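You operate a simulated robot arm through the tools that you are given. There is no shell and no other tool.

Carry out the task below with a simulated two-armed robot. There is one attempt and no reset: what you move stays moved.

JOB
Seat the clip, clamp the orange bobbin and wind on at tension 1 till the counter shows the card's number.
Fine: the clip goes in the catch; the counter shows what is on the bobbin already, do not reset it; brake on at the end.

The check looks at the end state, three seconds after you hand in, the way a careful person would. Anything else that was tipped, shoved, dropped, spilled or broken makes it a failure.

ROBOT AND FRAMES
Two 7-joint arms with fingered hands on one trunk that stands fixed in place. Base frame: the origin is at the foot of the trunk, x ahead of it, y to its left, z up; the work surface is at about z = 780. Readings come in mm, degrees, newtons and seconds.
The left shoulder is at [50, 214, 869], the right one opposite. With the tool pointing down near the work surface each hand reaches from about 400 to 900 mm from the base axis, measured 20 degrees to its own side. Payload 3 kg a hand.
The TCP of each hand is the grasp point between the finger pads, 26 mm short of the fingertips. In the tool frame z runs along the fingers and y along their closing line. The gripper opens to 132 mm; its body begins 73 mm behind the TCP. The gripper is a hand of 3 fingers: y runs from the thumb to the fingers, the wrist lies at [0, 0, -229] in the tool frame.
Orientation is told as [roll, pitch, yaw] about the base's x, y, z axes, in that order, counted from this pose: with the fingers straight down and closing along the base's y, the tool's x points along the base's -x, its y along +y and its z along -z.

CONTROLS
- The arms move only by the tool servo_tool. It takes "left_moves", "right_moves" or both (then of equal length, played together; a hand with none holds still); each is a list that holds one entry, the list of rows, each a list of 6 numbers: the shift along the tool's x, y, z in mm, then the turn, a rotation vector about the tool's x, y, z in rad. In form: [[[tx, ty, tz, ax, ay, az], ...]]. A call has 1 to 20 rows; each row is the pose to reach, as a shift and turn from the pose commanded when the call began, along the tool's axes at that moment. Each row takes 0.2 s and may step no farther than 50 mm and 8.6 degrees from the row before; otherwise, the whole call is refused. A pose out of reach is approached as far as the arm can. The call stops where the force on the tool passes 70 N (or 10 N more than at its start, if that is more) or the arm is blocked; 0.2 s more then pass. In this call time passes only in rows, and 0.2 s behind the last. It gives the time, the measured TCP pose, the force on the tool (base axes), the opening and the grip force at its end, in the units of the frame above (readings bear some noise), with the torque about the TCP (base axes, N m) and any sound that the robot's microphone picked up.
- Cameras (640 x 400 px; columns grow to the right, rows downward): "scene" is now at [38.6, 4.2, 1506.7]; the picture's right is [0.03, -1.00, 0.00], its down [-0.68, -0.02, -0.73] and it looks along [0.73, 0.02, -0.68] (base axes); focal length 314 px, centre (320, 200). "left" rides on the left gripper at [-62, 3, -92] in its tool frame; the picture's right is [-0.05, -1.00, 0.00], its down [0.83, -0.04, -0.56] and it looks along [0.55, -0.03, 0.83] (tool axes); focal length 230 px, centre (320, 200). "right" rides on the right gripper at [61, 3, -92] in its tool frame; the picture's right is [-0.05, 1.00, 0.00], its down [-0.83, -0.04, -0.56] and it looks along [-0.55, -0.03, 0.83] (tool axes); focal length 230 px, centre (320, 200). There is no depth. A picture from a camera that has moved, and an enlarged one, comes with that camera's place and axes in the base frame and with its lens. The place of the scene camera against the robot may be out by one fixed shift of up to 18 mm in any direction.
- capture(camera): a new picture of that camera. No time passes.
- finger_targets(finger1, finger2, thumb_bend, hand): sets how far each is bent, from 0 (flat) to 1 (curled in); at 0.3 the hand is open as for a grip, at 0.7 the pads meet at the TCP. One left out holds its place. A second passes; each finger stops where it meets its share of the squeeze, and holds until it gets a number again. It is the only way to open and close the hand. It gives what a move gives, with no picture; readings hold the bend of each and the force on the fingers (four entries, about 0 where the hand has none), thumb and palm.
- turn_head(pan, tilt): turns the head with the scene camera to pan (to the left, within 86 degrees either way) and tilt (down, from -29 to 69), counted from straight ahead of the robot. It gives what a move gives.
- zoom(camera, box): a new picture of the part [left, top, right, bottom] of that camera's present view, enlarged. No time passes.
- job_done(): hands the job in; it is judged then, once.

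Places have to be worked out from the pictures, the camera data and where the tool is seen. Open the grippers and draw the arms clear of the work before you hand the job in, unless the task says otherwise.

The tools are called after "Request:" by a JSON object that holds its "fn" and its "kwargs". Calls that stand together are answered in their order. servo_tool: Moves the arms, as the interface text tells. Its arguments: {"type":"object","properties":{"left_moves":{"type":"array"},"right_moves":{"type":"array"}},"required":[]} The other tools are called the same way: finger_targets (finger1, finger2, thumb_bend, hand) moves the fingers one by one; turn_head (pan, tilt) turns the head that bears the scene camera; capture (camera) takes a picture; zoom (camera, box) takes an enlarged picture of a part of a camera's view; job_done () hands the job in.

At the start:

```text
time_s: 0.0
left_eef_pos: [522.5, 107.6, 1190.7]
left_ee_rot: [0.0, 0.0, -8.1]
left_ft_force: [0.3, 0.7, -0.7]
left_wrist_torque: [-0.01, 0.02, 0.0]
left_gripper_width: 131.8
left_grip_force: 0.1
left_shape: jaw
left_bend: [0.3, 0.3, 0.3]
left_finger forces: [0.0, 0.0, 0.1, 0.0, 0.0, 0.1]
right_eef_pos: [455.0, -279.4, 1231.3]
right_ee_rot: [0.0, 0.0, -8.3]
right_ft_force: [-0.1, 0.5, 0.2]
right_wrist_torque: [-0.02, -0.02, 0.03]
right_gripper_width: 131.7
right_grip_force: 0.1
right_shape: jaw
right_bend: [0.3, 0.3, 0.3]
right_finger forces: [0.1, 0.1, 0.1, 0.0, 0.0, 0.0]
head pan, tilt (commanded): [1.7, 43.2]
```

scene: 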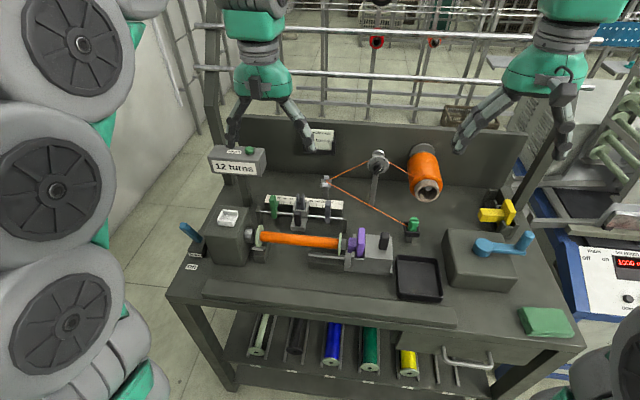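
right: 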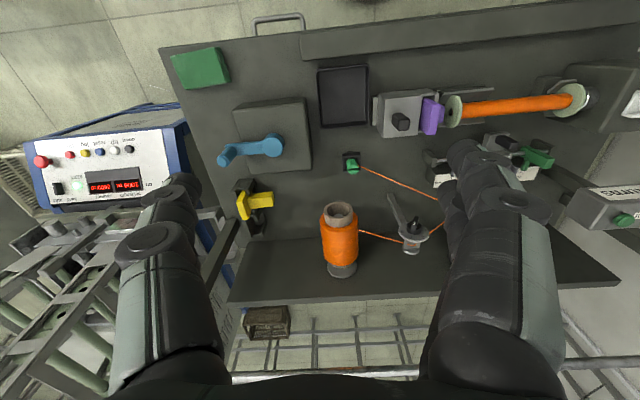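
left: 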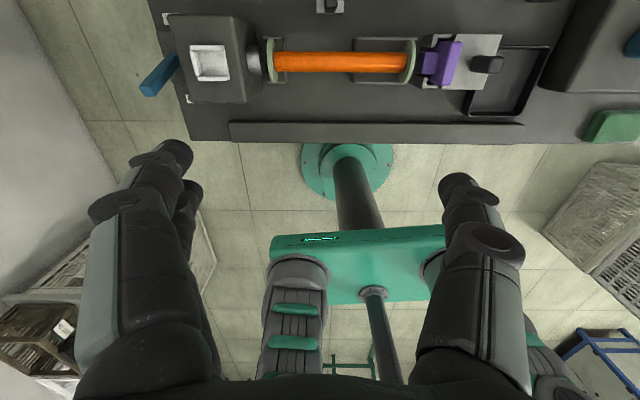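

I start by looking closely at the parts of the scene: the counter, card, bobbin seat, the clip and the crank, before moving anything.

Request:
{"fn": "zoom", "kwargs": {"camera": "scene", "box": [180, 120, 360, 280]}}

Request:
{"fn": "zoom", "kwargs": {"camera": "scene", "box": [320, 130, 480, 290]}}

Request:
{"fn": "zoom", "kwargs": {"camera": "scene", "box": [420, 180, 600, 350]}}

Request:
{"fn": "zoom", "kwargs": {"camera": "right", "box": [160, 60, 480, 280]}}

Request:
{"fn": "zoom", "kwargs": {"camera": "left", "box": [130, 0, 580, 160]}}

```text
2.50 times, centred on (270, 200) of scene
camera zoom: at [38.6, 4.2, 1506.7], right [0.03, -1.0, 0.0], down [-0.68, -0.02, -0.73], along [0.73, 0.02, -0.68], focal length 785 px, centre (445, 200)
```

zoom: 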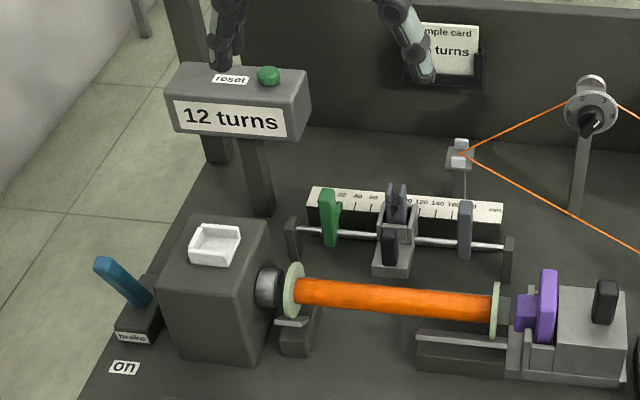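

```text
2.50 times, centred on (400, 210) of scene
camera zoom: at [38.6, 4.2, 1506.7], right [0.03, -1.0, 0.0], down [-0.68, -0.02, -0.73], along [0.73, 0.02, -0.68], focal length 785 px, centre (120, 175)
```

zoom: 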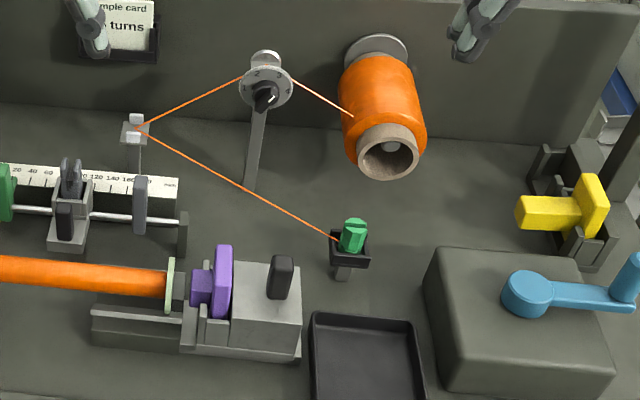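

```text
2.35 times, centred on (510, 265) of scene
camera zoom: at [38.6, 4.2, 1506.7], right [0.03, -1.0, 0.0], down [-0.68, -0.02, -0.73], along [0.73, 0.02, -0.68], focal length 739 px, centre (-127, 47)
```

zoom: 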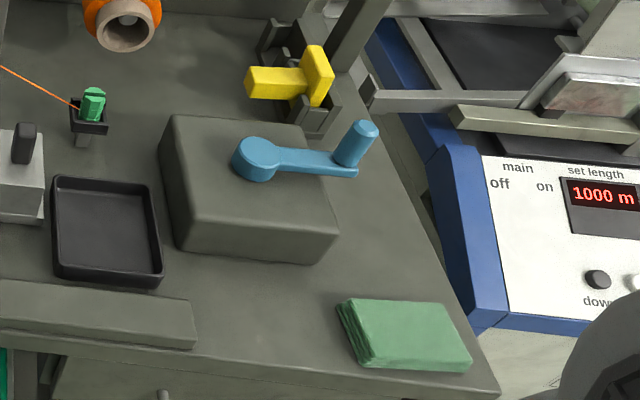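

```text
1.82 times, centred on (320, 170) of right
camera zoom: at [394.5, -267.0, 1324.8], right [0.19, 0.98, 0.0], down [0.82, -0.16, 0.56], along [0.54, -0.11, -0.83], focal length 418 px, centre (320, 254)
```

zoom: 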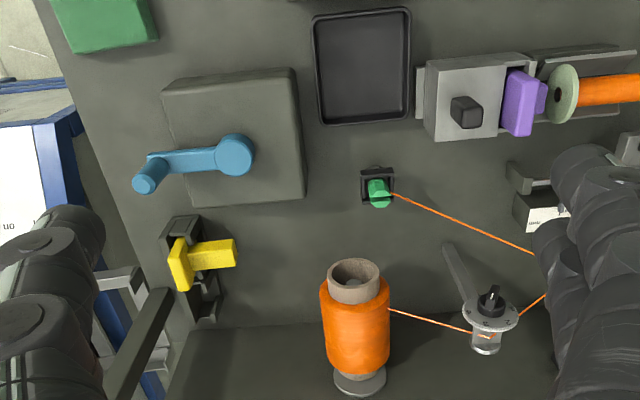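

```text
1.42 times, centred on (355, 80) of left
camera zoom: at [583.6, 102.2, 1282.8], right [-0.09, -1.0, 0.0], down [-0.83, 0.08, 0.56], along [-0.55, 0.05, -0.83], focal length 327 px, centre (270, 371)
```

zoom: 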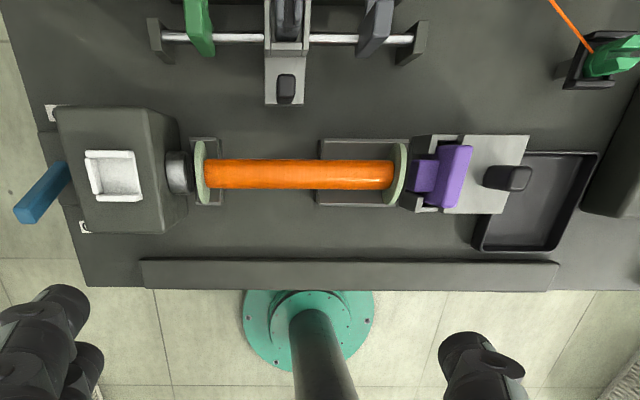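

The counter shows 12 turns; the card's number is hidden behind the left hand. I zoom tighter on the tailstock, the clip, and the carriage to understand the mechanism.

Request:
{"fn": "zoom", "kwargs": {"camera": "scene", "box": [330, 210, 430, 280]}}

Request:
{"fn": "zoom", "kwargs": {"camera": "scene", "box": [250, 180, 350, 270]}}

Request:
{"fn": "zoom", "kwargs": {"camera": "scene", "box": [170, 200, 270, 280]}}

Request:
{"fn": "zoom", "kwargs": {"camera": "scene", "box": [310, 130, 410, 210]}}

Request:
{"fn": "zoom", "kwargs": {"camera": "scene", "box": [440, 180, 560, 280]}}

Request:
{"fn": "zoom", "kwargs": {"camera": "left", "box": [400, 0, 640, 130]}}

Request:
{"fn": "zoom", "kwargs": {"camera": "left", "box": [130, 0, 330, 130]}}

```text
5.71 times, centred on (380, 245) of scene
camera zoom: at [38.6, 4.2, 1506.7], right [0.03, -1.0, 0.0], down [-0.68, -0.02, -0.73], along [0.73, 0.02, -0.68], focal length 1794 px, centre (-23, -57)
```

zoom: 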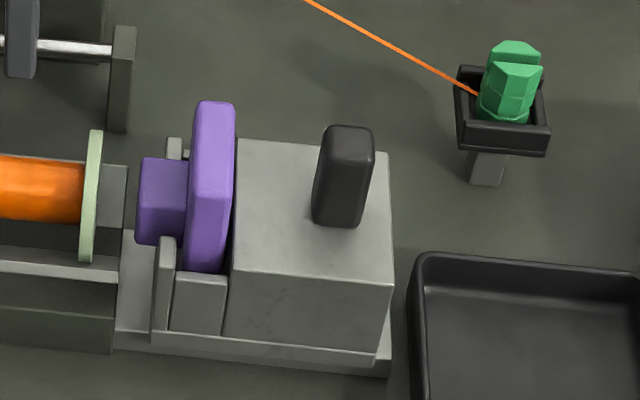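

```text
4.44 times, centred on (300, 225) of scene
camera zoom: at [38.6, 4.2, 1506.7], right [0.03, -1.0, 0.0], down [-0.68, -0.02, -0.73], along [0.73, 0.02, -0.68], focal length 1395 px, centre (409, 89)
```

zoom: 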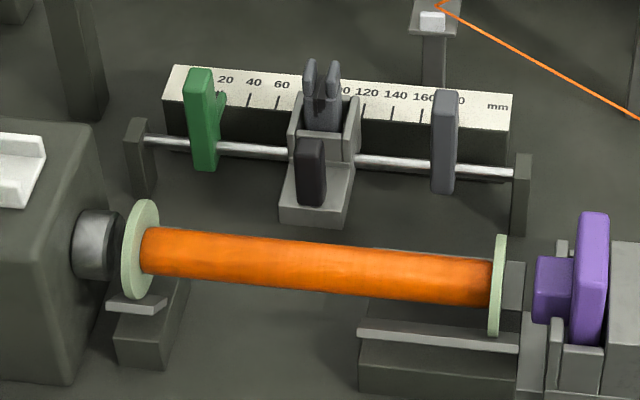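

```text
5.00 times, centred on (220, 240) of scene
camera zoom: at [38.6, 4.2, 1506.7], right [0.03, -1.0, 0.0], down [-0.68, -0.02, -0.73], along [0.73, 0.02, -0.68], focal length 1570 px, centre (820, 0)
```

zoom: 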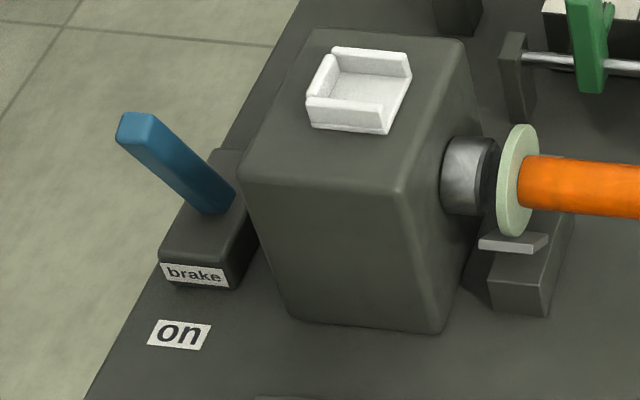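

```text
5.00 times, centred on (360, 170) of scene
camera zoom: at [38.6, 4.2, 1506.7], right [0.03, -1.0, 0.0], down [-0.68, -0.02, -0.73], along [0.73, 0.02, -0.68], focal length 1570 px, centre (120, 350)
```

zoom: 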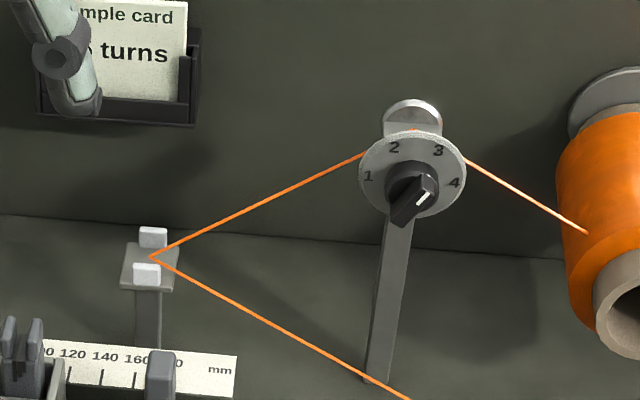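

```text
4.00 times, centred on (500, 230) of scene
camera zoom: at [38.6, 4.2, 1506.7], right [0.03, -1.0, 0.0], down [-0.68, -0.02, -0.73], along [0.73, 0.02, -0.68], focal length 1256 px, centre (-400, 80)
```

zoom: 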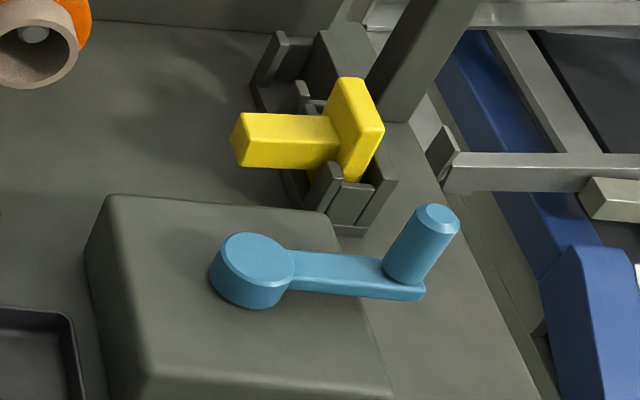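

```text
2.67 times, centred on (520, 65) of left
camera zoom: at [583.6, 102.2, 1282.8], right [-0.09, -1.0, 0.0], down [-0.83, 0.08, 0.56], along [-0.55, 0.05, -0.83], focal length 614 px, centre (-213, 560)
```

zoom: 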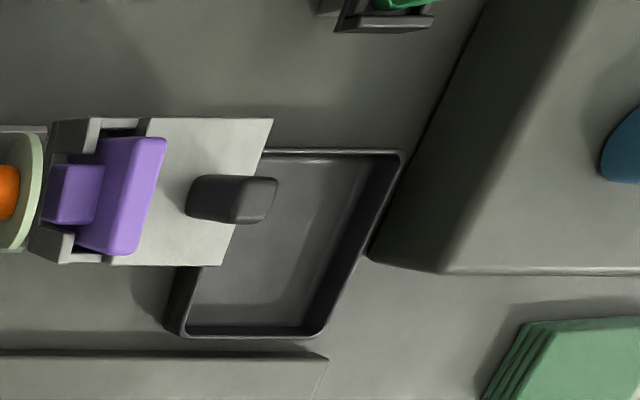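

```text
3.08 times, centred on (230, 65) of left
camera zoom: at [583.6, 102.2, 1282.8], right [-0.09, -1.0, 0.0], down [-0.83, 0.08, 0.56], along [-0.55, 0.05, -0.83], focal length 708 px, centre (597, 615)
```

zoom: 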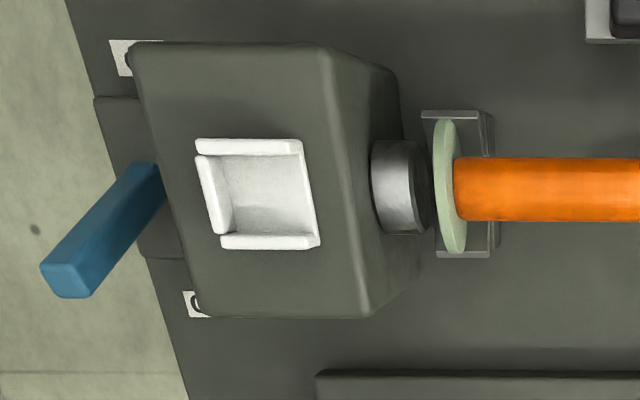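

The clip (green, with the thread) is parked in a small black holder. The likely catch is the forked carriage on the rail, or the three-sided white piece on the headstock, so I need better views. First I shift the left hand to the left so the card becomes visible.

Request:
{"fn": "servo_tool", "kwargs": {"left_moves": [[[0, 40, 0, 0, 0, 0], [0, 80, 0, 0, 0, 0], [0, 120, 0, 0, 0, 0]]], "right_moves": [[[0, -30, 0, 0, 0, 0], [0, -60, 0, 0, 0, 0], [0, -90, 0, 0, 0, 0]]]}}

Request:
{"fn": "capture", "kwargs": {"camera": "scene"}}

Request:
{"fn": "zoom", "kwargs": {"camera": "scene", "box": [300, 120, 400, 200]}}

Request:
{"fn": "capture", "kwargs": {"camera": "right"}}

Request:
{"fn": "capture", "kwargs": {"camera": "left"}}

```text
time_s: 0.8
left_eef_pos: [538.2, 226.7, 1192.3]
left_ee_rot: [0.0, 0.0, -8.3]
left_ft_force: [0.3, 0.1, 0.1]
left_wrist_torque: [-0.01, 0.03, 0.0]
left_gripper_width: 131.7
left_grip_force: 0.0
left_shape: jaw
left_bend: [0.3, 0.3, 0.3]
left_finger forces: [0.0, 0.0, 0.1, 0.0, 0.0, 0.1]
right_eef_pos: [441.9, -368.9, 1232.1]
right_ee_rot: [0.0, 0.0, -8.1]
right_ft_force: [0.5, -0.4, 0.3]
right_wrist_torque: [0.05, -0.05, -0.02]
right_gripper_width: 131.7
right_grip_force: 0.1
right_shape: jaw
right_bend: [0.3, 0.3, 0.3]
right_finger forces: [0.1, 0.0, 0.1, 0.0, 0.0, 0.0]
head pan, tilt (commanded): [1.7, 43.2]
```

```text
taken
camera scene: at [38.6, 4.2, 1506.7], right [0.03, -1.0, 0.0], down [-0.68, -0.02, -0.73], along [0.73, 0.02, -0.68], focal length 314 px, centre (320, 200)
```

scene: 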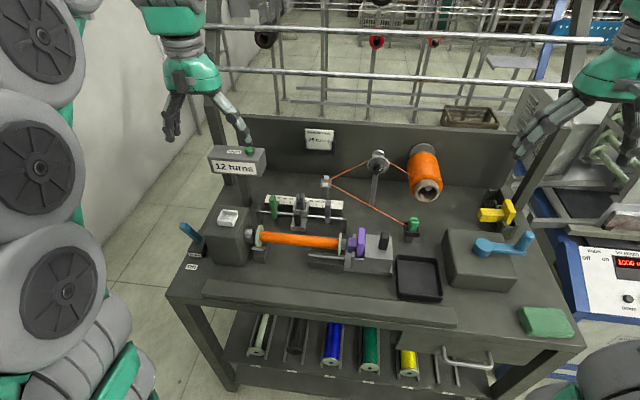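

```text
5.00 times, centred on (350, 160) of scene
camera zoom: at [38.6, 4.2, 1506.7], right [0.03, -1.0, 0.0], down [-0.68, -0.02, -0.73], along [0.73, 0.02, -0.68], focal length 1570 px, centre (170, 400)
```

zoom: 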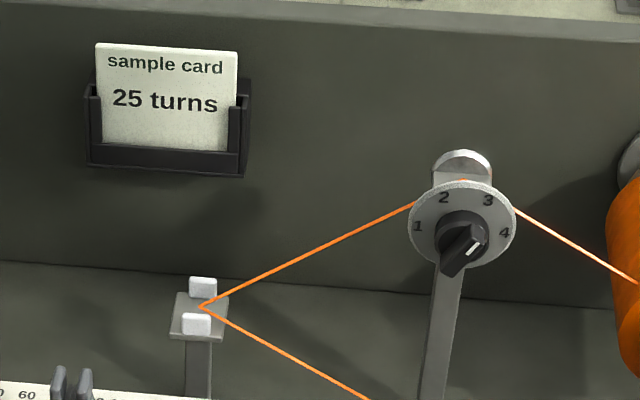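

```text
taken
camera right: at [381.8, -357.1, 1325.3], right [0.19, 0.98, 0.0], down [0.82, -0.16, 0.55], along [0.54, -0.11, -0.83], focal length 230 px, centre (320, 200)
```

right: 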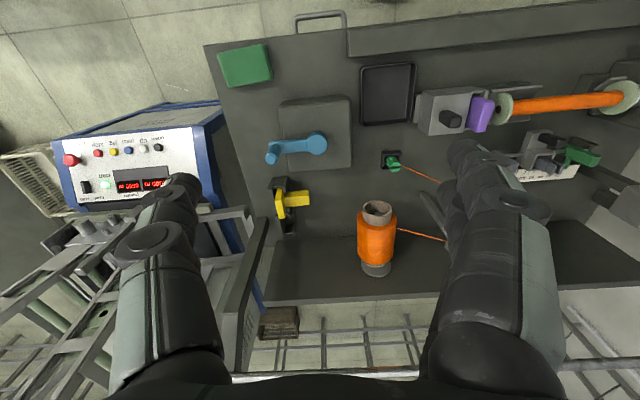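

```text
taken
camera left: at [600.3, 221.2, 1283.6], right [-0.09, -1.0, 0.0], down [-0.83, 0.08, 0.56], along [-0.55, 0.05, -0.83], focal length 230 px, centre (320, 200)
```

left: 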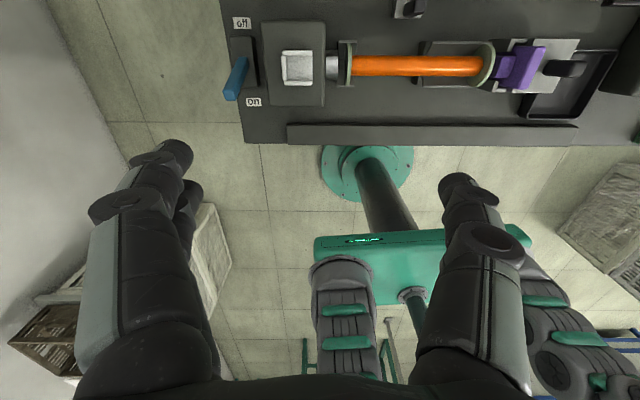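

The card says 25 turns, so 13 more are needed from 12. I bring the right hand in above the tailstock and clip area for close views, staying high.

Request:
{"fn": "servo_tool", "kwargs": {"right_moves": [[[-9, 34, 24, 0, 0, 0], [-18, 68, 48, 0, 0, 0], [-27, 102, 72, 0, 0, 0], [-36, 136, 96, 0, 0, 0], [-45, 170, 120, 0, 0, 0], [-54, 204, 145, 0, 0, 0], [-64, 238, 170, 0, 0, 0]]]}}

Request:
{"fn": "capture", "kwargs": {"camera": "right"}}

Request:
{"fn": "capture", "kwargs": {"camera": "scene"}}

```text
time_s: 2.4
left_eef_pos: [538.5, 226.2, 1192.3]
left_ee_rot: [0.0, 0.0, -8.2]
left_ft_force: [0.9, -0.4, 0.6]
left_wrist_torque: [0.04, 0.02, -0.07]
left_gripper_width: 131.6
left_grip_force: 0.0
left_shape: jaw
left_bend: [0.3, 0.3, 0.3]
left_finger forces: [0.0, 0.1, 0.0, 0.1, 0.0, 0.0]
right_eef_pos: [539.5, -141.8, 1063.3]
right_ee_rot: [0.0, -0.1, -8.4]
right_ft_force: [-0.8, -0.6, 0.8]
right_wrist_torque: [-0.02, 0.0, 0.03]
right_gripper_width: 131.8
right_grip_force: 0.0
right_shape: jaw
right_bend: [0.3, 0.3, 0.3]
right_finger forces: [0.0, 0.0, 0.0, 0.0, 0.0, 0.0]
head pan, tilt (commanded): [1.7, 43.2]
```

```text
taken
camera right: at [479.9, -129.7, 1154.9], right [0.2, 0.98, 0.0], down [0.82, -0.16, 0.55], along [0.54, -0.11, -0.83], focal length 230 px, centre (320, 200)
```

right: 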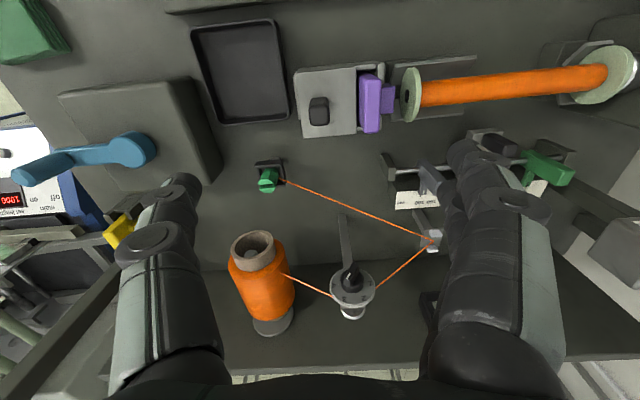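

```text
taken
camera scene: at [38.6, 4.2, 1506.7], right [0.03, -1.0, 0.0], down [-0.68, -0.02, -0.73], along [0.73, 0.02, -0.68], focal length 314 px, centre (320, 200)
```

scene: 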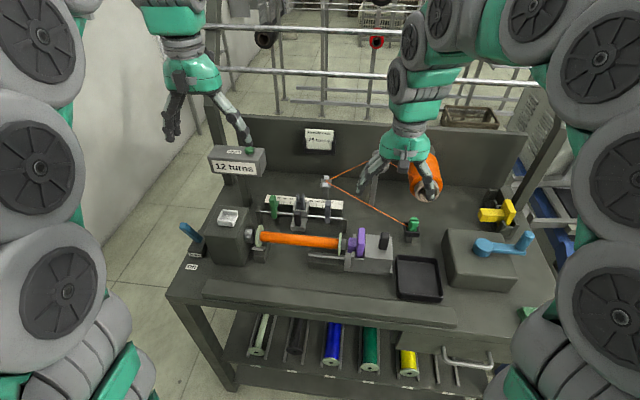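

Now closer crops from the right hand's camera of the tailstock, clip, dial and carriage.

Request:
{"fn": "zoom", "kwargs": {"camera": "right", "box": [280, 40, 480, 165]}}

Request:
{"fn": "zoom", "kwargs": {"camera": "right", "box": [210, 130, 370, 230]}}

Request:
{"fn": "zoom", "kwargs": {"camera": "right", "box": [300, 200, 460, 330]}}

Request:
{"fn": "zoom", "kwargs": {"camera": "right", "box": [370, 30, 640, 230]}}

Request:
{"fn": "zoom", "kwargs": {"camera": "right", "box": [0, 60, 240, 280]}}

```text
3.20 times, centred on (380, 102) of right
camera zoom: at [479.9, -129.7, 1154.9], right [0.2, 0.98, 0.0], down [0.82, -0.16, 0.55], along [0.54, -0.11, -0.83], focal length 736 px, centre (128, 512)
```

zoom: 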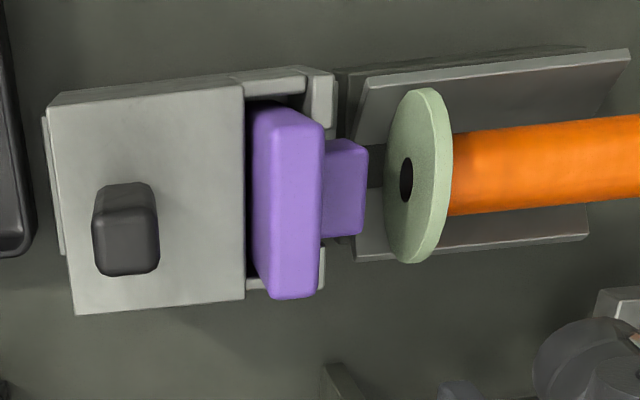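

```text
4.00 times, centred on (290, 180) of right
camera zoom: at [479.9, -129.7, 1154.9], right [0.2, 0.98, 0.0], down [0.82, -0.16, 0.55], along [0.54, -0.11, -0.83], focal length 920 px, centre (440, 280)
```

zoom: 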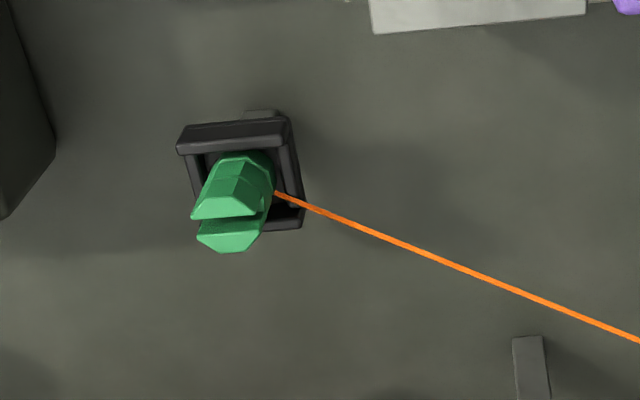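

```text
3.08 times, centred on (380, 265) of right
camera zoom: at [479.9, -129.7, 1154.9], right [0.2, 0.98, 0.0], down [0.82, -0.16, 0.55], along [0.54, -0.11, -0.83], focal length 708 px, centre (135, 0)
```

zoom: 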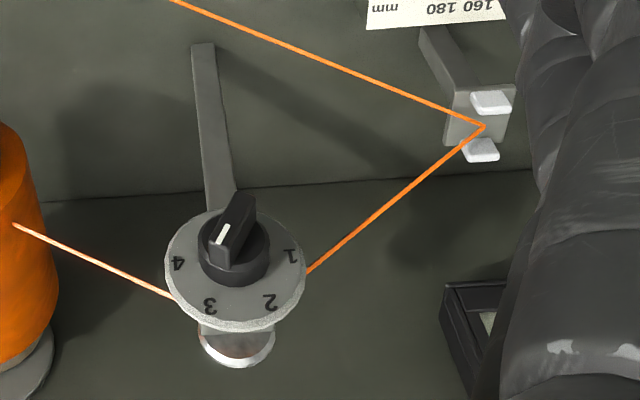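

```text
2.00 times, centred on (505, 130) of right
camera zoom: at [479.9, -129.7, 1154.9], right [0.2, 0.98, 0.0], down [0.82, -0.16, 0.55], along [0.54, -0.11, -0.83], focal length 460 px, centre (-50, 340)
```

zoom: 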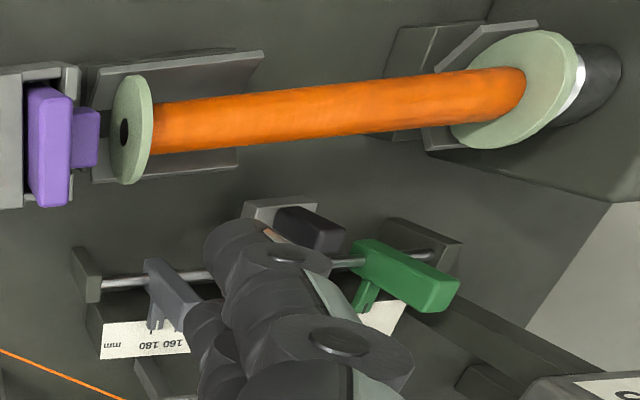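

```text
1.82 times, centred on (120, 170) of right
camera zoom: at [479.9, -129.7, 1154.9], right [0.2, 0.98, 0.0], down [0.82, -0.16, 0.55], along [0.54, -0.11, -0.83], focal length 418 px, centre (684, 254)
```

zoom: 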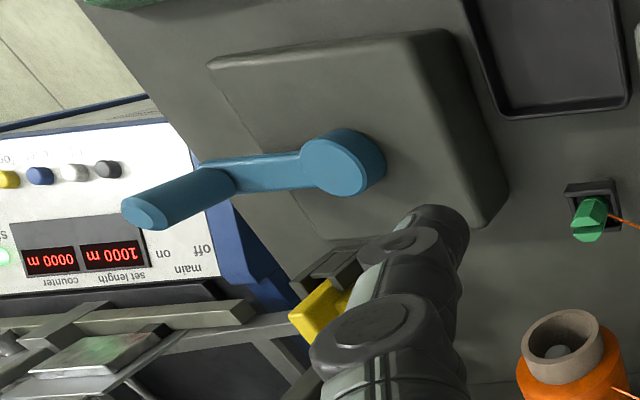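

The tailstock has the short purple nose with a gap to the bobbin's flange. I now bring the left hand above the carriage for a close look at it from the other side.

Request:
{"fn": "servo_tool", "kwargs": {"left_moves": [[[-25.7, -24.3, 27, 0, 0, 0], [-51.4, -48.6, 54, 0, 0, 0], [-77.1, -72.9, 81, 0, 0, 0], [-102.8, -97.2, 108, 0, 0, 0], [-128.5, -121.5, 135, 0, 0, 0], [-154.3, -145.6, 162, 0, 0, 0]]]}}

Request:
{"fn": "capture", "kwargs": {"camera": "left"}}

Request:
{"fn": "zoom", "kwargs": {"camera": "left", "box": [240, 40, 440, 165]}}

Request:
{"fn": "capture", "kwargs": {"camera": "scene"}}

```text
time_s: 3.8
left_eef_pos: [670.8, 60.0, 1026.6]
left_ee_rot: [0.0, 0.1, -8.2]
left_ft_force: [-0.5, -0.6, -0.5]
left_wrist_torque: [-0.01, 0.02, -0.02]
left_gripper_width: 131.7
left_grip_force: 0.0
left_shape: jaw
left_bend: [0.3, 0.3, 0.3]
left_finger forces: [0.0, 0.0, 0.0, 0.0, 0.1, 0.1]
right_eef_pos: [540.5, -141.9, 1063.4]
right_ee_rot: [-0.1, 0.0, -8.2]
right_ft_force: [-0.1, -0.8, -0.1]
right_wrist_torque: [0.04, 0.0, -0.02]
right_gripper_width: 131.7
right_grip_force: 0.3
right_shape: jaw
right_bend: [0.3, 0.3, 0.3]
right_finger forces: [0.0, 0.1, 0.1, 0.0, 0.0, 0.0]
head pan, tilt (commanded): [1.7, 43.2]
```

```text
taken
camera left: at [732.8, 54.9, 1119.1], right [-0.09, -1.0, 0.0], down [-0.83, 0.08, 0.56], along [-0.55, 0.05, -0.83], focal length 230 px, centre (320, 200)
```

left: 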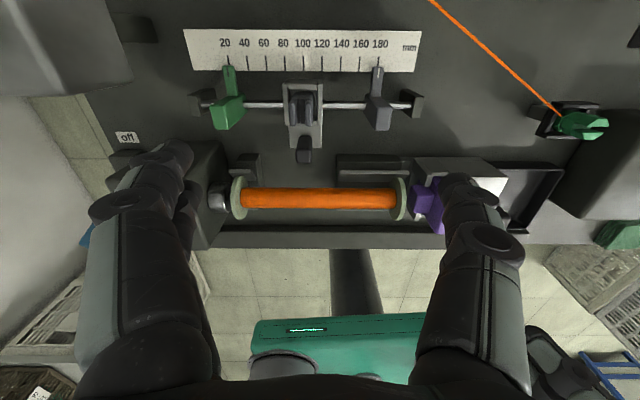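

```text
3.20 times, centred on (340, 102) of left
camera zoom: at [732.8, 54.9, 1119.1], right [-0.09, -1.0, 0.0], down [-0.83, 0.08, 0.56], along [-0.55, 0.05, -0.83], focal length 736 px, centre (256, 512)
```

zoom: 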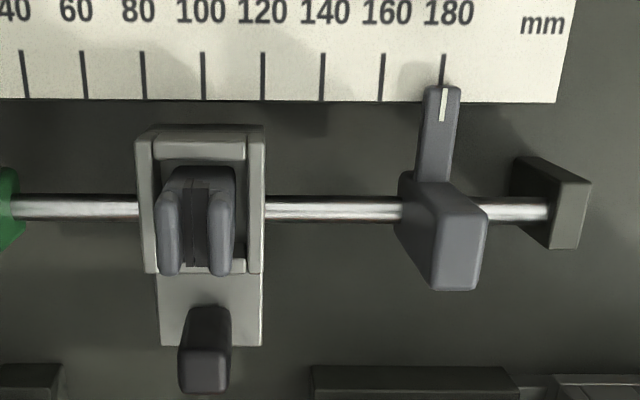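

```text
taken
camera scene: at [38.6, 4.2, 1506.7], right [0.03, -1.0, 0.0], down [-0.68, -0.02, -0.73], along [0.73, 0.02, -0.68], focal length 314 px, centre (320, 200)
```

scene: 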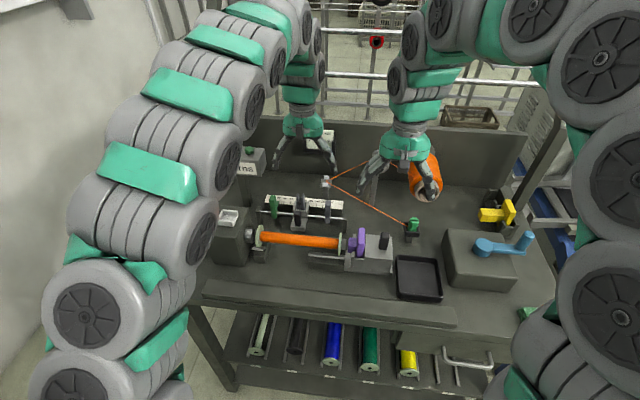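

Zoom images look truly re-rendered, so I use tight zooms on the key pieces from the present viewpoints.

Request:
{"fn": "zoom", "kwargs": {"camera": "scene", "box": [280, 180, 330, 230]}}

Request:
{"fn": "zoom", "kwargs": {"camera": "scene", "box": [395, 205, 435, 250]}}

Request:
{"fn": "zoom", "kwargs": {"camera": "scene", "box": [205, 195, 255, 240]}}

Request:
{"fn": "zoom", "kwargs": {"camera": "left", "box": [270, 70, 340, 170]}}

Request:
{"fn": "zoom", "kwargs": {"camera": "left", "box": [520, 80, 630, 160]}}

Request:
{"fn": "zoom", "kwargs": {"camera": "right", "box": [325, 245, 385, 305]}}

```text
8.00 times, centred on (305, 205) of scene
camera zoom: at [38.6, 4.2, 1506.7], right [0.03, -1.0, 0.0], down [-0.68, -0.02, -0.73], along [0.73, 0.02, -0.68], focal length 2512 px, centre (440, 160)
```

zoom: 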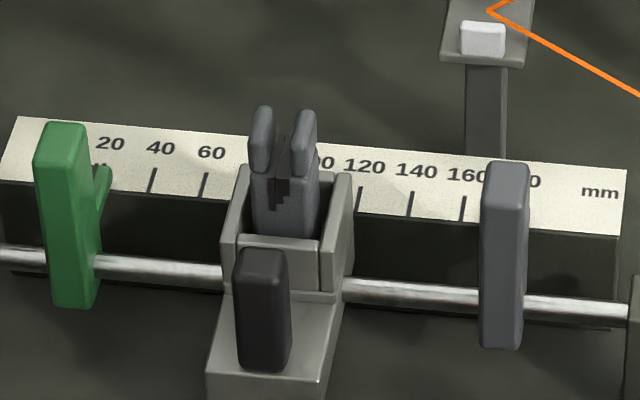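

```text
8.89 times, centred on (415, 228) of scene
camera zoom: at [38.6, 4.2, 1506.7], right [0.03, -1.0, 0.0], down [-0.68, -0.02, -0.73], along [0.73, 0.02, -0.68], focal length 2791 px, centre (-524, -44)
```

zoom: 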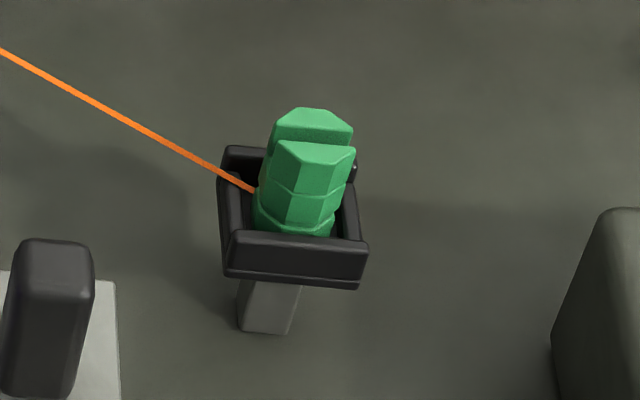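

```text
8.89 times, centred on (230, 218) of scene
camera zoom: at [38.6, 4.2, 1506.7], right [0.03, -1.0, 0.0], down [-0.68, -0.02, -0.73], along [0.73, 0.02, -0.68], focal length 2791 px, centre (1120, 44)
```

zoom: 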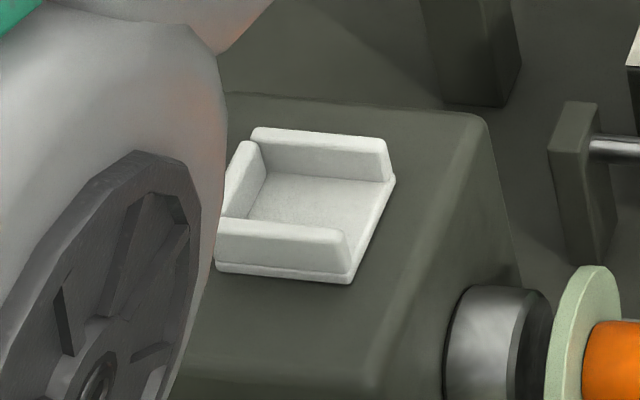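

```text
4.00 times, centred on (305, 120) of left
camera zoom: at [732.8, 54.9, 1119.1], right [-0.09, -1.0, 0.0], down [-0.83, 0.08, 0.56], along [-0.55, 0.05, -0.83], focal length 920 px, centre (380, 520)
```

zoom: 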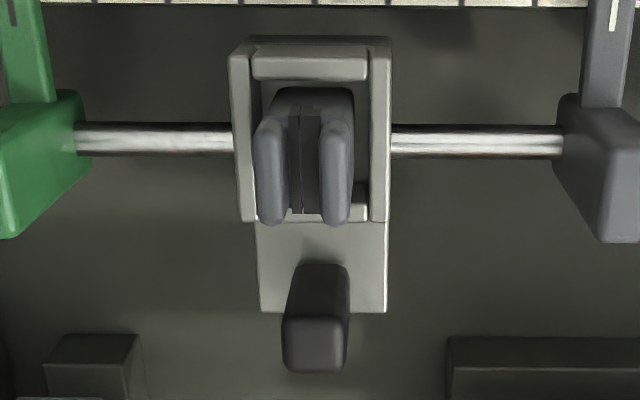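

```text
5.00 times, centred on (575, 120) of left
camera zoom: at [732.8, 54.9, 1119.1], right [-0.09, -1.0, 0.0], down [-0.83, 0.08, 0.56], along [-0.55, 0.05, -0.83], focal length 1150 px, centre (-955, 600)
```

zoom: 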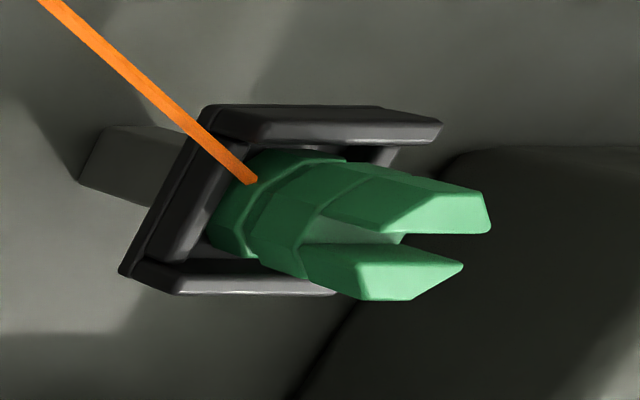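

```text
6.67 times, centred on (355, 275) of right
camera zoom: at [479.8, -130.0, 1155.1], right [0.19, 0.98, 0.0], down [0.82, -0.16, 0.56], along [0.54, -0.11, -0.83], focal length 1534 px, centre (87, -300)
```

zoom: 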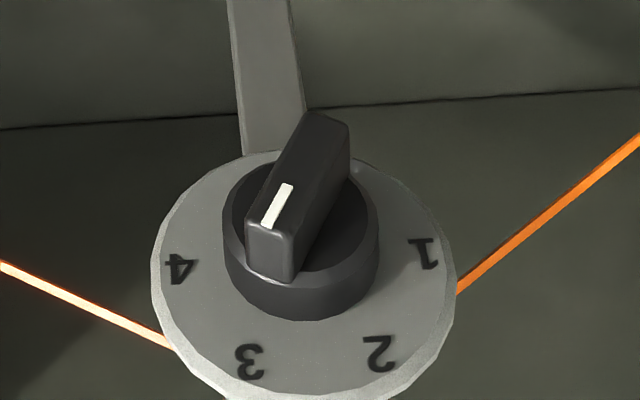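

The clip is a green hex piece with two prongs, parked in a black three-sided cradle; the white three-sided piece on the headstock looks like the matching catch. I zoom on the hand, the yellow piece, the brake and the shelf for more certainty.

Request:
{"fn": "zoom", "kwargs": {"camera": "scene", "box": [345, 110, 455, 210]}}

Request:
{"fn": "zoom", "kwargs": {"camera": "scene", "box": [470, 180, 545, 260]}}

Request:
{"fn": "zoom", "kwargs": {"camera": "scene", "box": [230, 300, 520, 400]}}

Request:
{"fn": "zoom", "kwargs": {"camera": "scene", "box": [325, 215, 405, 285]}}

Request:
{"fn": "zoom", "kwargs": {"camera": "left", "box": [60, 110, 260, 260]}}

```text
4.00 times, centred on (400, 160) of scene
camera zoom: at [38.6, 4.2, 1506.7], right [0.03, -1.0, 0.0], down [-0.68, -0.02, -0.73], along [0.73, 0.02, -0.68], focal length 1256 px, centre (0, 360)
```

zoom: 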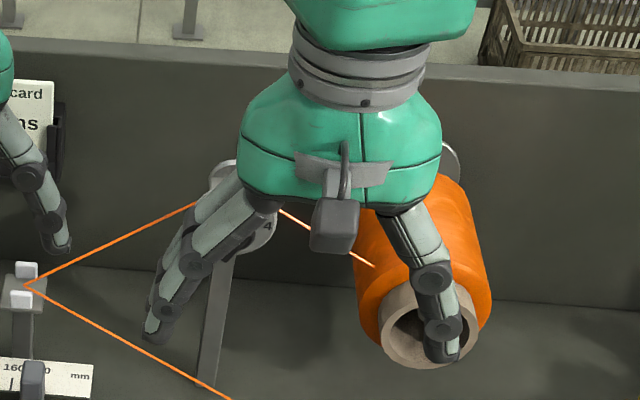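

```text
5.00 times, centred on (508, 220) of scene
camera zoom: at [38.6, 4.2, 1506.7], right [0.03, -1.0, 0.0], down [-0.68, -0.02, -0.73], along [0.73, 0.02, -0.68], focal length 1570 px, centre (-618, 100)
```

zoom: 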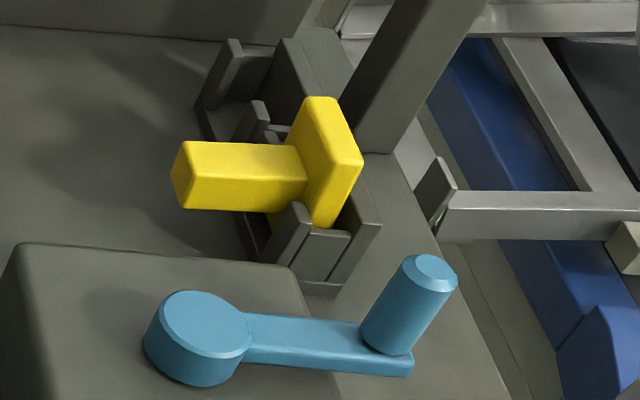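

```text
2.21 times, centred on (375, 350) of scene
camera zoom: at [38.6, 4.2, 1506.7], right [0.03, -1.0, 0.0], down [-0.68, -0.02, -0.73], along [0.73, 0.02, -0.68], focal length 693 px, centre (199, -131)
```

zoom: 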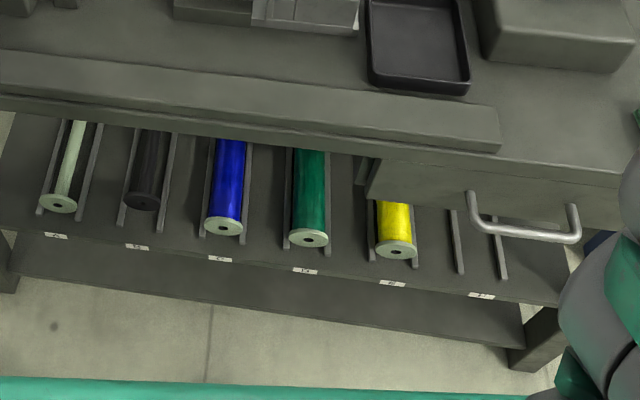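

```text
5.71 times, centred on (365, 250) of scene
camera zoom: at [38.6, 4.2, 1506.7], right [0.03, -1.0, 0.0], down [-0.68, -0.02, -0.73], along [0.73, 0.02, -0.68], focal length 1794 px, centre (63, -86)
```

zoom: 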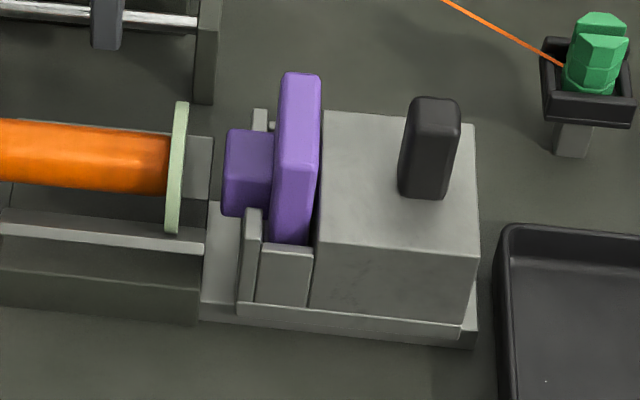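

```text
2.67 times, centred on (160, 185) of left
camera zoom: at [732.8, 54.9, 1119.1], right [-0.09, -1.0, 0.0], down [-0.83, 0.08, 0.56], along [-0.55, 0.05, -0.83], focal length 614 px, centre (747, 240)
```

zoom: 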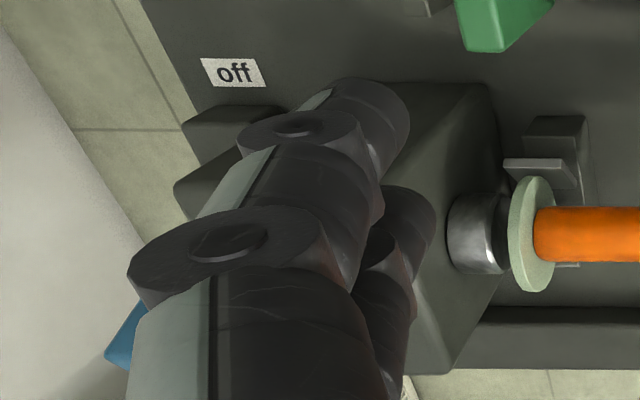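

I judge the clip at about (637, -241), top at z ≈ 875, and the white catch near (580, 253). Before handling anything, I test how the right hand's fingers look when partly and fully closed.

Request:
{"fn": "finger_targets", "kwargs": {"hand": "right", "finger1": 0.5, "finger2": 0.5, "thumb_bend": 0.5}}

Request:
{"fn": "zoom", "kwargs": {"camera": "right", "box": [120, 120, 560, 400]}}

Request:
{"fn": "zoom", "kwargs": {"camera": "scene", "box": [345, 110, 455, 210]}}

```text
time_s: 4.8
left_eef_pos: [670.5, 61.6, 1027.7]
left_ee_rot: [0.1, 0.0, -8.2]
left_ft_force: [-0.2, -0.5, -0.1]
left_wrist_torque: [-0.01, 0.03, -0.01]
left_gripper_width: 131.8
left_grip_force: 0.0
left_shape: jaw
left_bend: [0.3, 0.3, 0.3]
left_finger forces: [0.0, 0.0, 0.1, 0.0, 0.0, 0.0]
right_eef_pos: [540.3, -142.3, 1063.4]
right_ee_rot: [0.0, 0.0, -8.2]
right_ft_force: [0.0, 0.0, -0.2]
right_wrist_torque: [0.01, 0.03, 0.01]
right_gripper_width: 68.4
right_grip_force: 0.1
right_shape: fingers
right_bend: [0.5, 0.5, 0.5]
right_finger forces: [0.1, 0.0, 0.1, 0.0, 0.1, 0.1]
head pan, tilt (commanded): [1.7, 43.2]
```

```text
1.43 times, centred on (340, 260) of right
camera zoom: at [479.7, -130.1, 1155.2], right [0.19, 0.98, 0.0], down [0.82, -0.16, 0.56], along [0.54, -0.11, -0.83], focal length 329 px, centre (291, 114)
```

zoom: 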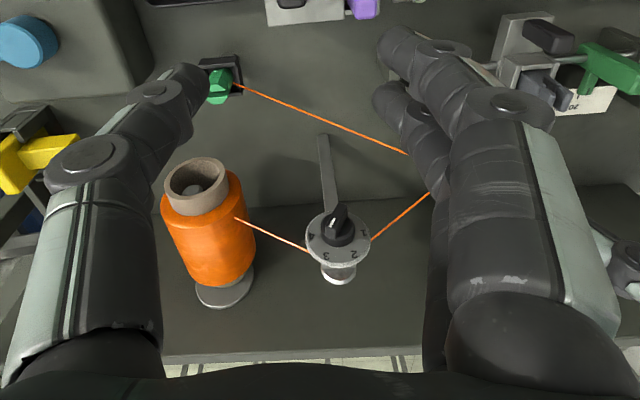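

```text
4.00 times, centred on (400, 160) of scene
camera zoom: at [38.6, 4.2, 1506.7], right [0.03, -1.0, 0.0], down [-0.68, -0.02, -0.73], along [0.73, 0.02, -0.68], focal length 1256 px, centre (0, 360)
```

zoom: 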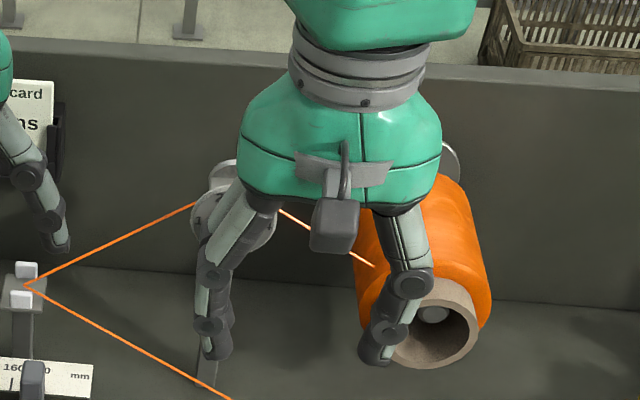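

At 0.5 the finger ends hang nearly parallel with a 68 mm opening, which suits the clip. I send the left hand up and back out of the way and bring the right hand over the clip at z ≈ 960.

Request:
{"fn": "servo_tool", "kwargs": {"left_moves": [[[28.6, 30.3, -13, 0, 0, 0], [57.2, 60.5, -26, 0, 0, 0], [85.8, 90.8, -39, 0, 0, 0], [114.4, 121, -52, 0, 0, 0], [143, 151.3, -65, 0, 0, 0], [171.6, 181.5, -78, 0, 0, 0], [200.2, 211.8, -91, 0, 0, 0], [228.8, 242, -104, 0, 0, 0], [257.4, 272.3, -117, 0, 0, 0], [286, 302.5, -130, 0, 0, 0]]], "right_moves": [[[-11, -8.4, 10, 0, 0, -0.004], [-22, -16.8, 20, 0, 0, -0.008], [-33, -25.3, 30, 0, 0, -0.012], [-44, -33.7, 40, 0, 0, -0.016], [-55, -42.1, 50, 0, 0, -0.02], [-66, -50.5, 60, 0, 0, -0.024], [-77, -58.9, 70, 0, 0, -0.028], [-88, -67.4, 80, 0, 0, -0.032], [-99, -75.8, 90, 0, 0, -0.035], [-110, -84.2, 100, 0, 0, -0.038]]]}}

Request:
{"fn": "capture", "kwargs": {"camera": "right"}}

Request:
{"fn": "zoom", "kwargs": {"camera": "right", "box": [220, 60, 420, 220]}}

Request:
{"fn": "capture", "kwargs": {"camera": "scene"}}

```text
time_s: 7.0
left_eef_pos: [431.2, 401.6, 1160.8]
left_ee_rot: [0.0, -0.1, -8.4]
left_ft_force: [-0.2, -0.9, 0.4]
left_wrist_torque: [0.01, -0.01, 0.01]
left_gripper_width: 131.9
left_grip_force: 0.0
left_shape: jaw
left_bend: [0.3, 0.3, 0.3]
left_finger forces: [0.0, 0.0, 0.1, 0.0, 0.0, 0.0]
right_eef_pos: [634.8, -241.0, 961.8]
right_ee_rot: [0.0, 0.2, -6.0]
right_ft_force: [-0.1, 0.0, -1.1]
right_wrist_torque: [0.0, 0.0, 0.02]
right_gripper_width: 68.5
right_grip_force: 0.0
right_shape: fingers
right_bend: [0.5, 0.5, 0.5]
right_finger forces: [0.0, 0.1, 0.0, 0.0, 0.1, 0.0]
head pan, tilt (commanded): [1.7, 43.2]
```

```text
taken
camera right: at [575.1, -231.4, 1054.3], right [0.16, 0.99, 0.0], down [0.82, -0.13, 0.55], along [0.55, -0.09, -0.83], focal length 230 px, centre (320, 200)
```

right: 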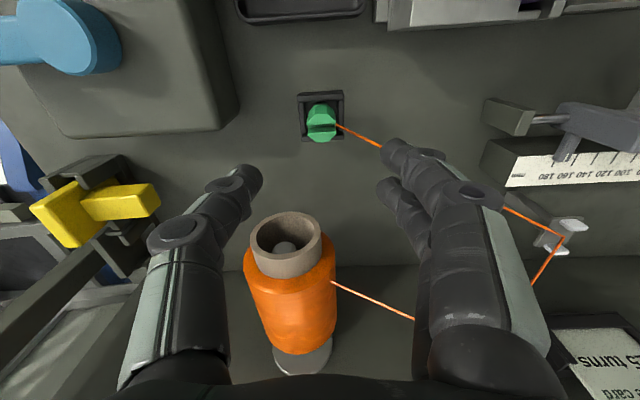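

```text
2.50 times, centred on (320, 140) of right
camera zoom: at [575.1, -231.4, 1054.3], right [0.16, 0.99, 0.0], down [0.82, -0.13, 0.55], along [0.55, -0.09, -0.83], focal length 575 px, centre (320, 350)
```

zoom: 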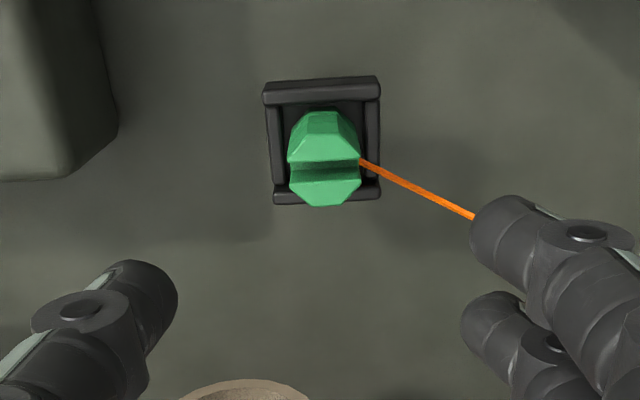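

```text
taken
camera scene: at [38.6, 4.2, 1506.7], right [0.03, -1.0, 0.0], down [-0.68, -0.02, -0.73], along [0.73, 0.02, -0.68], focal length 314 px, centre (320, 200)
```

scene: 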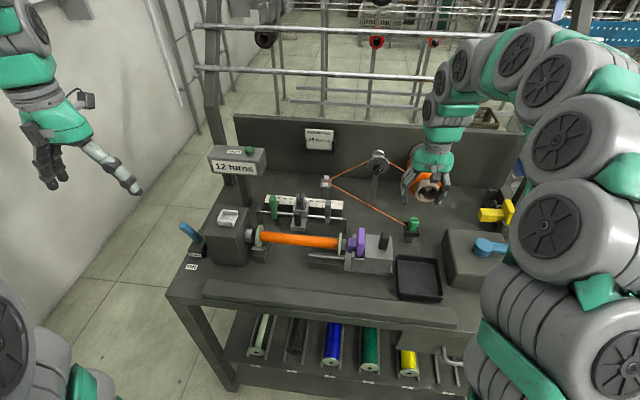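

The clip's centre reads (626.5, -238.5), slightly nearer than the TCP. I shift over it and descend part way, then look again.

Request:
{"fn": "servo_tool", "kwargs": {"right_moves": [[[5, 1, 25, 0, 0, 0], [8.7, 1.7, 45, 0, 0, 0], [8.7, 1.7, 60, 0, 0, 0]]]}}

Request:
{"fn": "capture", "kwargs": {"camera": "right"}}

Request:
{"fn": "zoom", "kwargs": {"camera": "scene", "box": [390, 170, 450, 250]}}

```text
time_s: 7.8
left_eef_pos: [430.6, 401.3, 1160.1]
left_ee_rot: [0.1, 0.0, -8.2]
left_ft_force: [-0.3, -0.5, 1.0]
left_wrist_torque: [0.0, 0.0, -0.01]
left_gripper_width: 132.0
left_grip_force: 0.0
left_shape: jaw
left_bend: [0.3, 0.3, 0.3]
left_finger forces: [0.0, 0.1, 0.0, 0.1, 0.0, 0.0]
right_eef_pos: [626.8, -238.8, 902.0]
right_ee_rot: [0.0, 0.1, -5.9]
right_ft_force: [0.2, -0.2, 0.3]
right_wrist_torque: [0.0, 0.02, -0.04]
right_gripper_width: 68.3
right_grip_force: 0.0
right_shape: fingers
right_bend: [0.5, 0.5, 0.5]
right_finger forces: [0.0, 0.0, 0.1, 0.0, 0.0, 0.0]
head pan, tilt (commanded): [1.7, 43.2]
```

```text
taken
camera right: at [566.1, -228.9, 994.9], right [0.16, 0.99, 0.0], down [0.82, -0.13, 0.56], along [0.55, -0.09, -0.83], focal length 230 px, centre (320, 200)
```

right: 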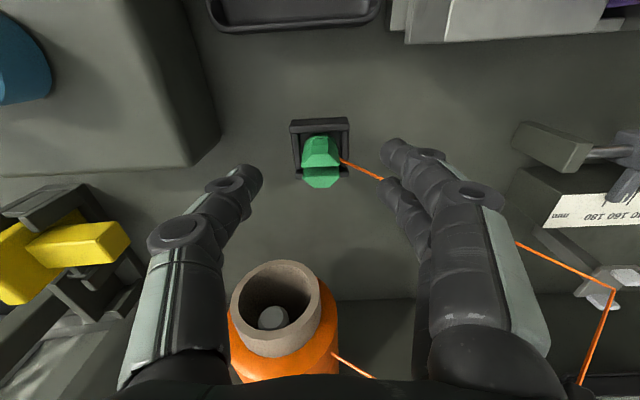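

```text
5.00 times, centred on (420, 210) of scene
camera zoom: at [38.6, 4.2, 1506.7], right [0.03, -1.0, 0.0], down [-0.68, -0.02, -0.73], along [0.73, 0.02, -0.68], focal length 1570 px, centre (-180, 150)
```

zoom: 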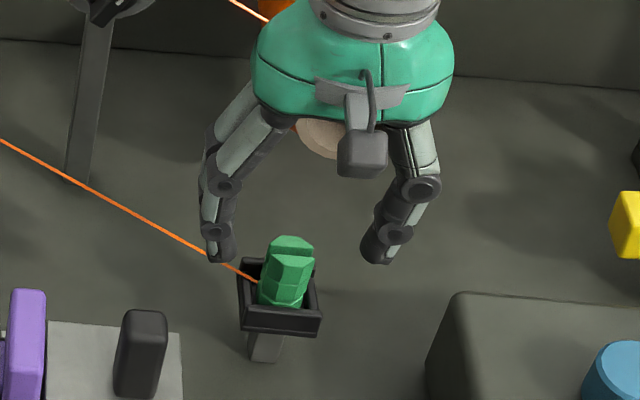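

Alignment looks good (clip centre ≈ (628, -238.6), top ≈ 870). I descend so the fingertips stay just above the cradle rim, and then close on the clip's prongs.

Request:
{"fn": "servo_tool", "kwargs": {"right_moves": [[[0, 0, 12, 0, 0, 0], [0, 0, 24, 0, 0, 0], [-1, 0, 36, 0, 0, 0]]]}}

Request:
{"fn": "zoom", "kwargs": {"camera": "right", "box": [200, 90, 440, 260]}}

Request:
{"fn": "zoom", "kwargs": {"camera": "scene", "box": [390, 180, 450, 250]}}

```text
time_s: 8.6
left_eef_pos: [431.1, 400.8, 1161.1]
left_ee_rot: [0.1, 0.0, -8.1]
left_ft_force: [0.0, 0.1, -0.2]
left_wrist_torque: [-0.01, 0.01, -0.04]
left_gripper_width: 131.8
left_grip_force: 0.0
left_shape: jaw
left_bend: [0.3, 0.3, 0.3]
left_finger forces: [0.0, 0.1, 0.1, 0.0, 0.0, 0.1]
right_eef_pos: [627.8, -239.4, 865.8]
right_ee_rot: [0.0, 0.1, -6.2]
right_ft_force: [-1.1, -0.4, -0.1]
right_wrist_torque: [0.03, 0.0, 0.05]
right_gripper_width: 68.5
right_grip_force: 0.1
right_shape: fingers
right_bend: [0.5, 0.5, 0.5]
right_finger forces: [0.0, 0.1, 0.0, 0.1, 0.1, 0.0]
head pan, tilt (commanded): [1.7, 43.2]
```

```text
2.35 times, centred on (320, 175) of right
camera zoom: at [568.0, -228.6, 958.3], right [0.16, 0.99, 0.0], down [0.82, -0.13, 0.55], along [0.55, -0.09, -0.83], focal length 541 px, centre (320, 259)
```

zoom: 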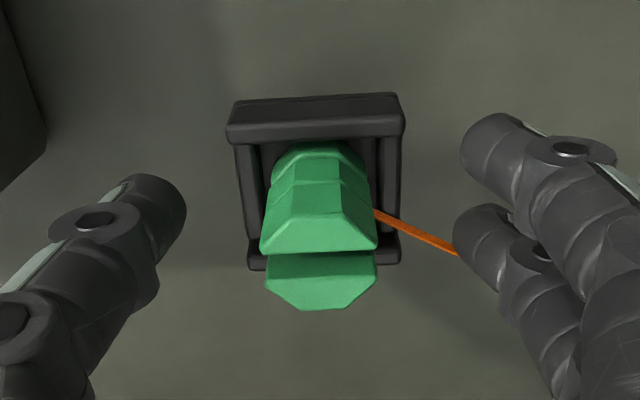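

```text
5.71 times, centred on (420, 215) of scene
camera zoom: at [38.6, 4.2, 1506.7], right [0.03, -1.0, 0.0], down [-0.68, -0.02, -0.73], along [0.73, 0.02, -0.68], focal length 1794 px, centre (-251, 114)
```

zoom: 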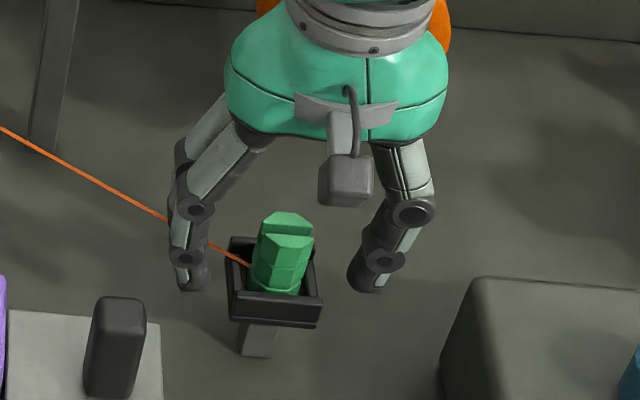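

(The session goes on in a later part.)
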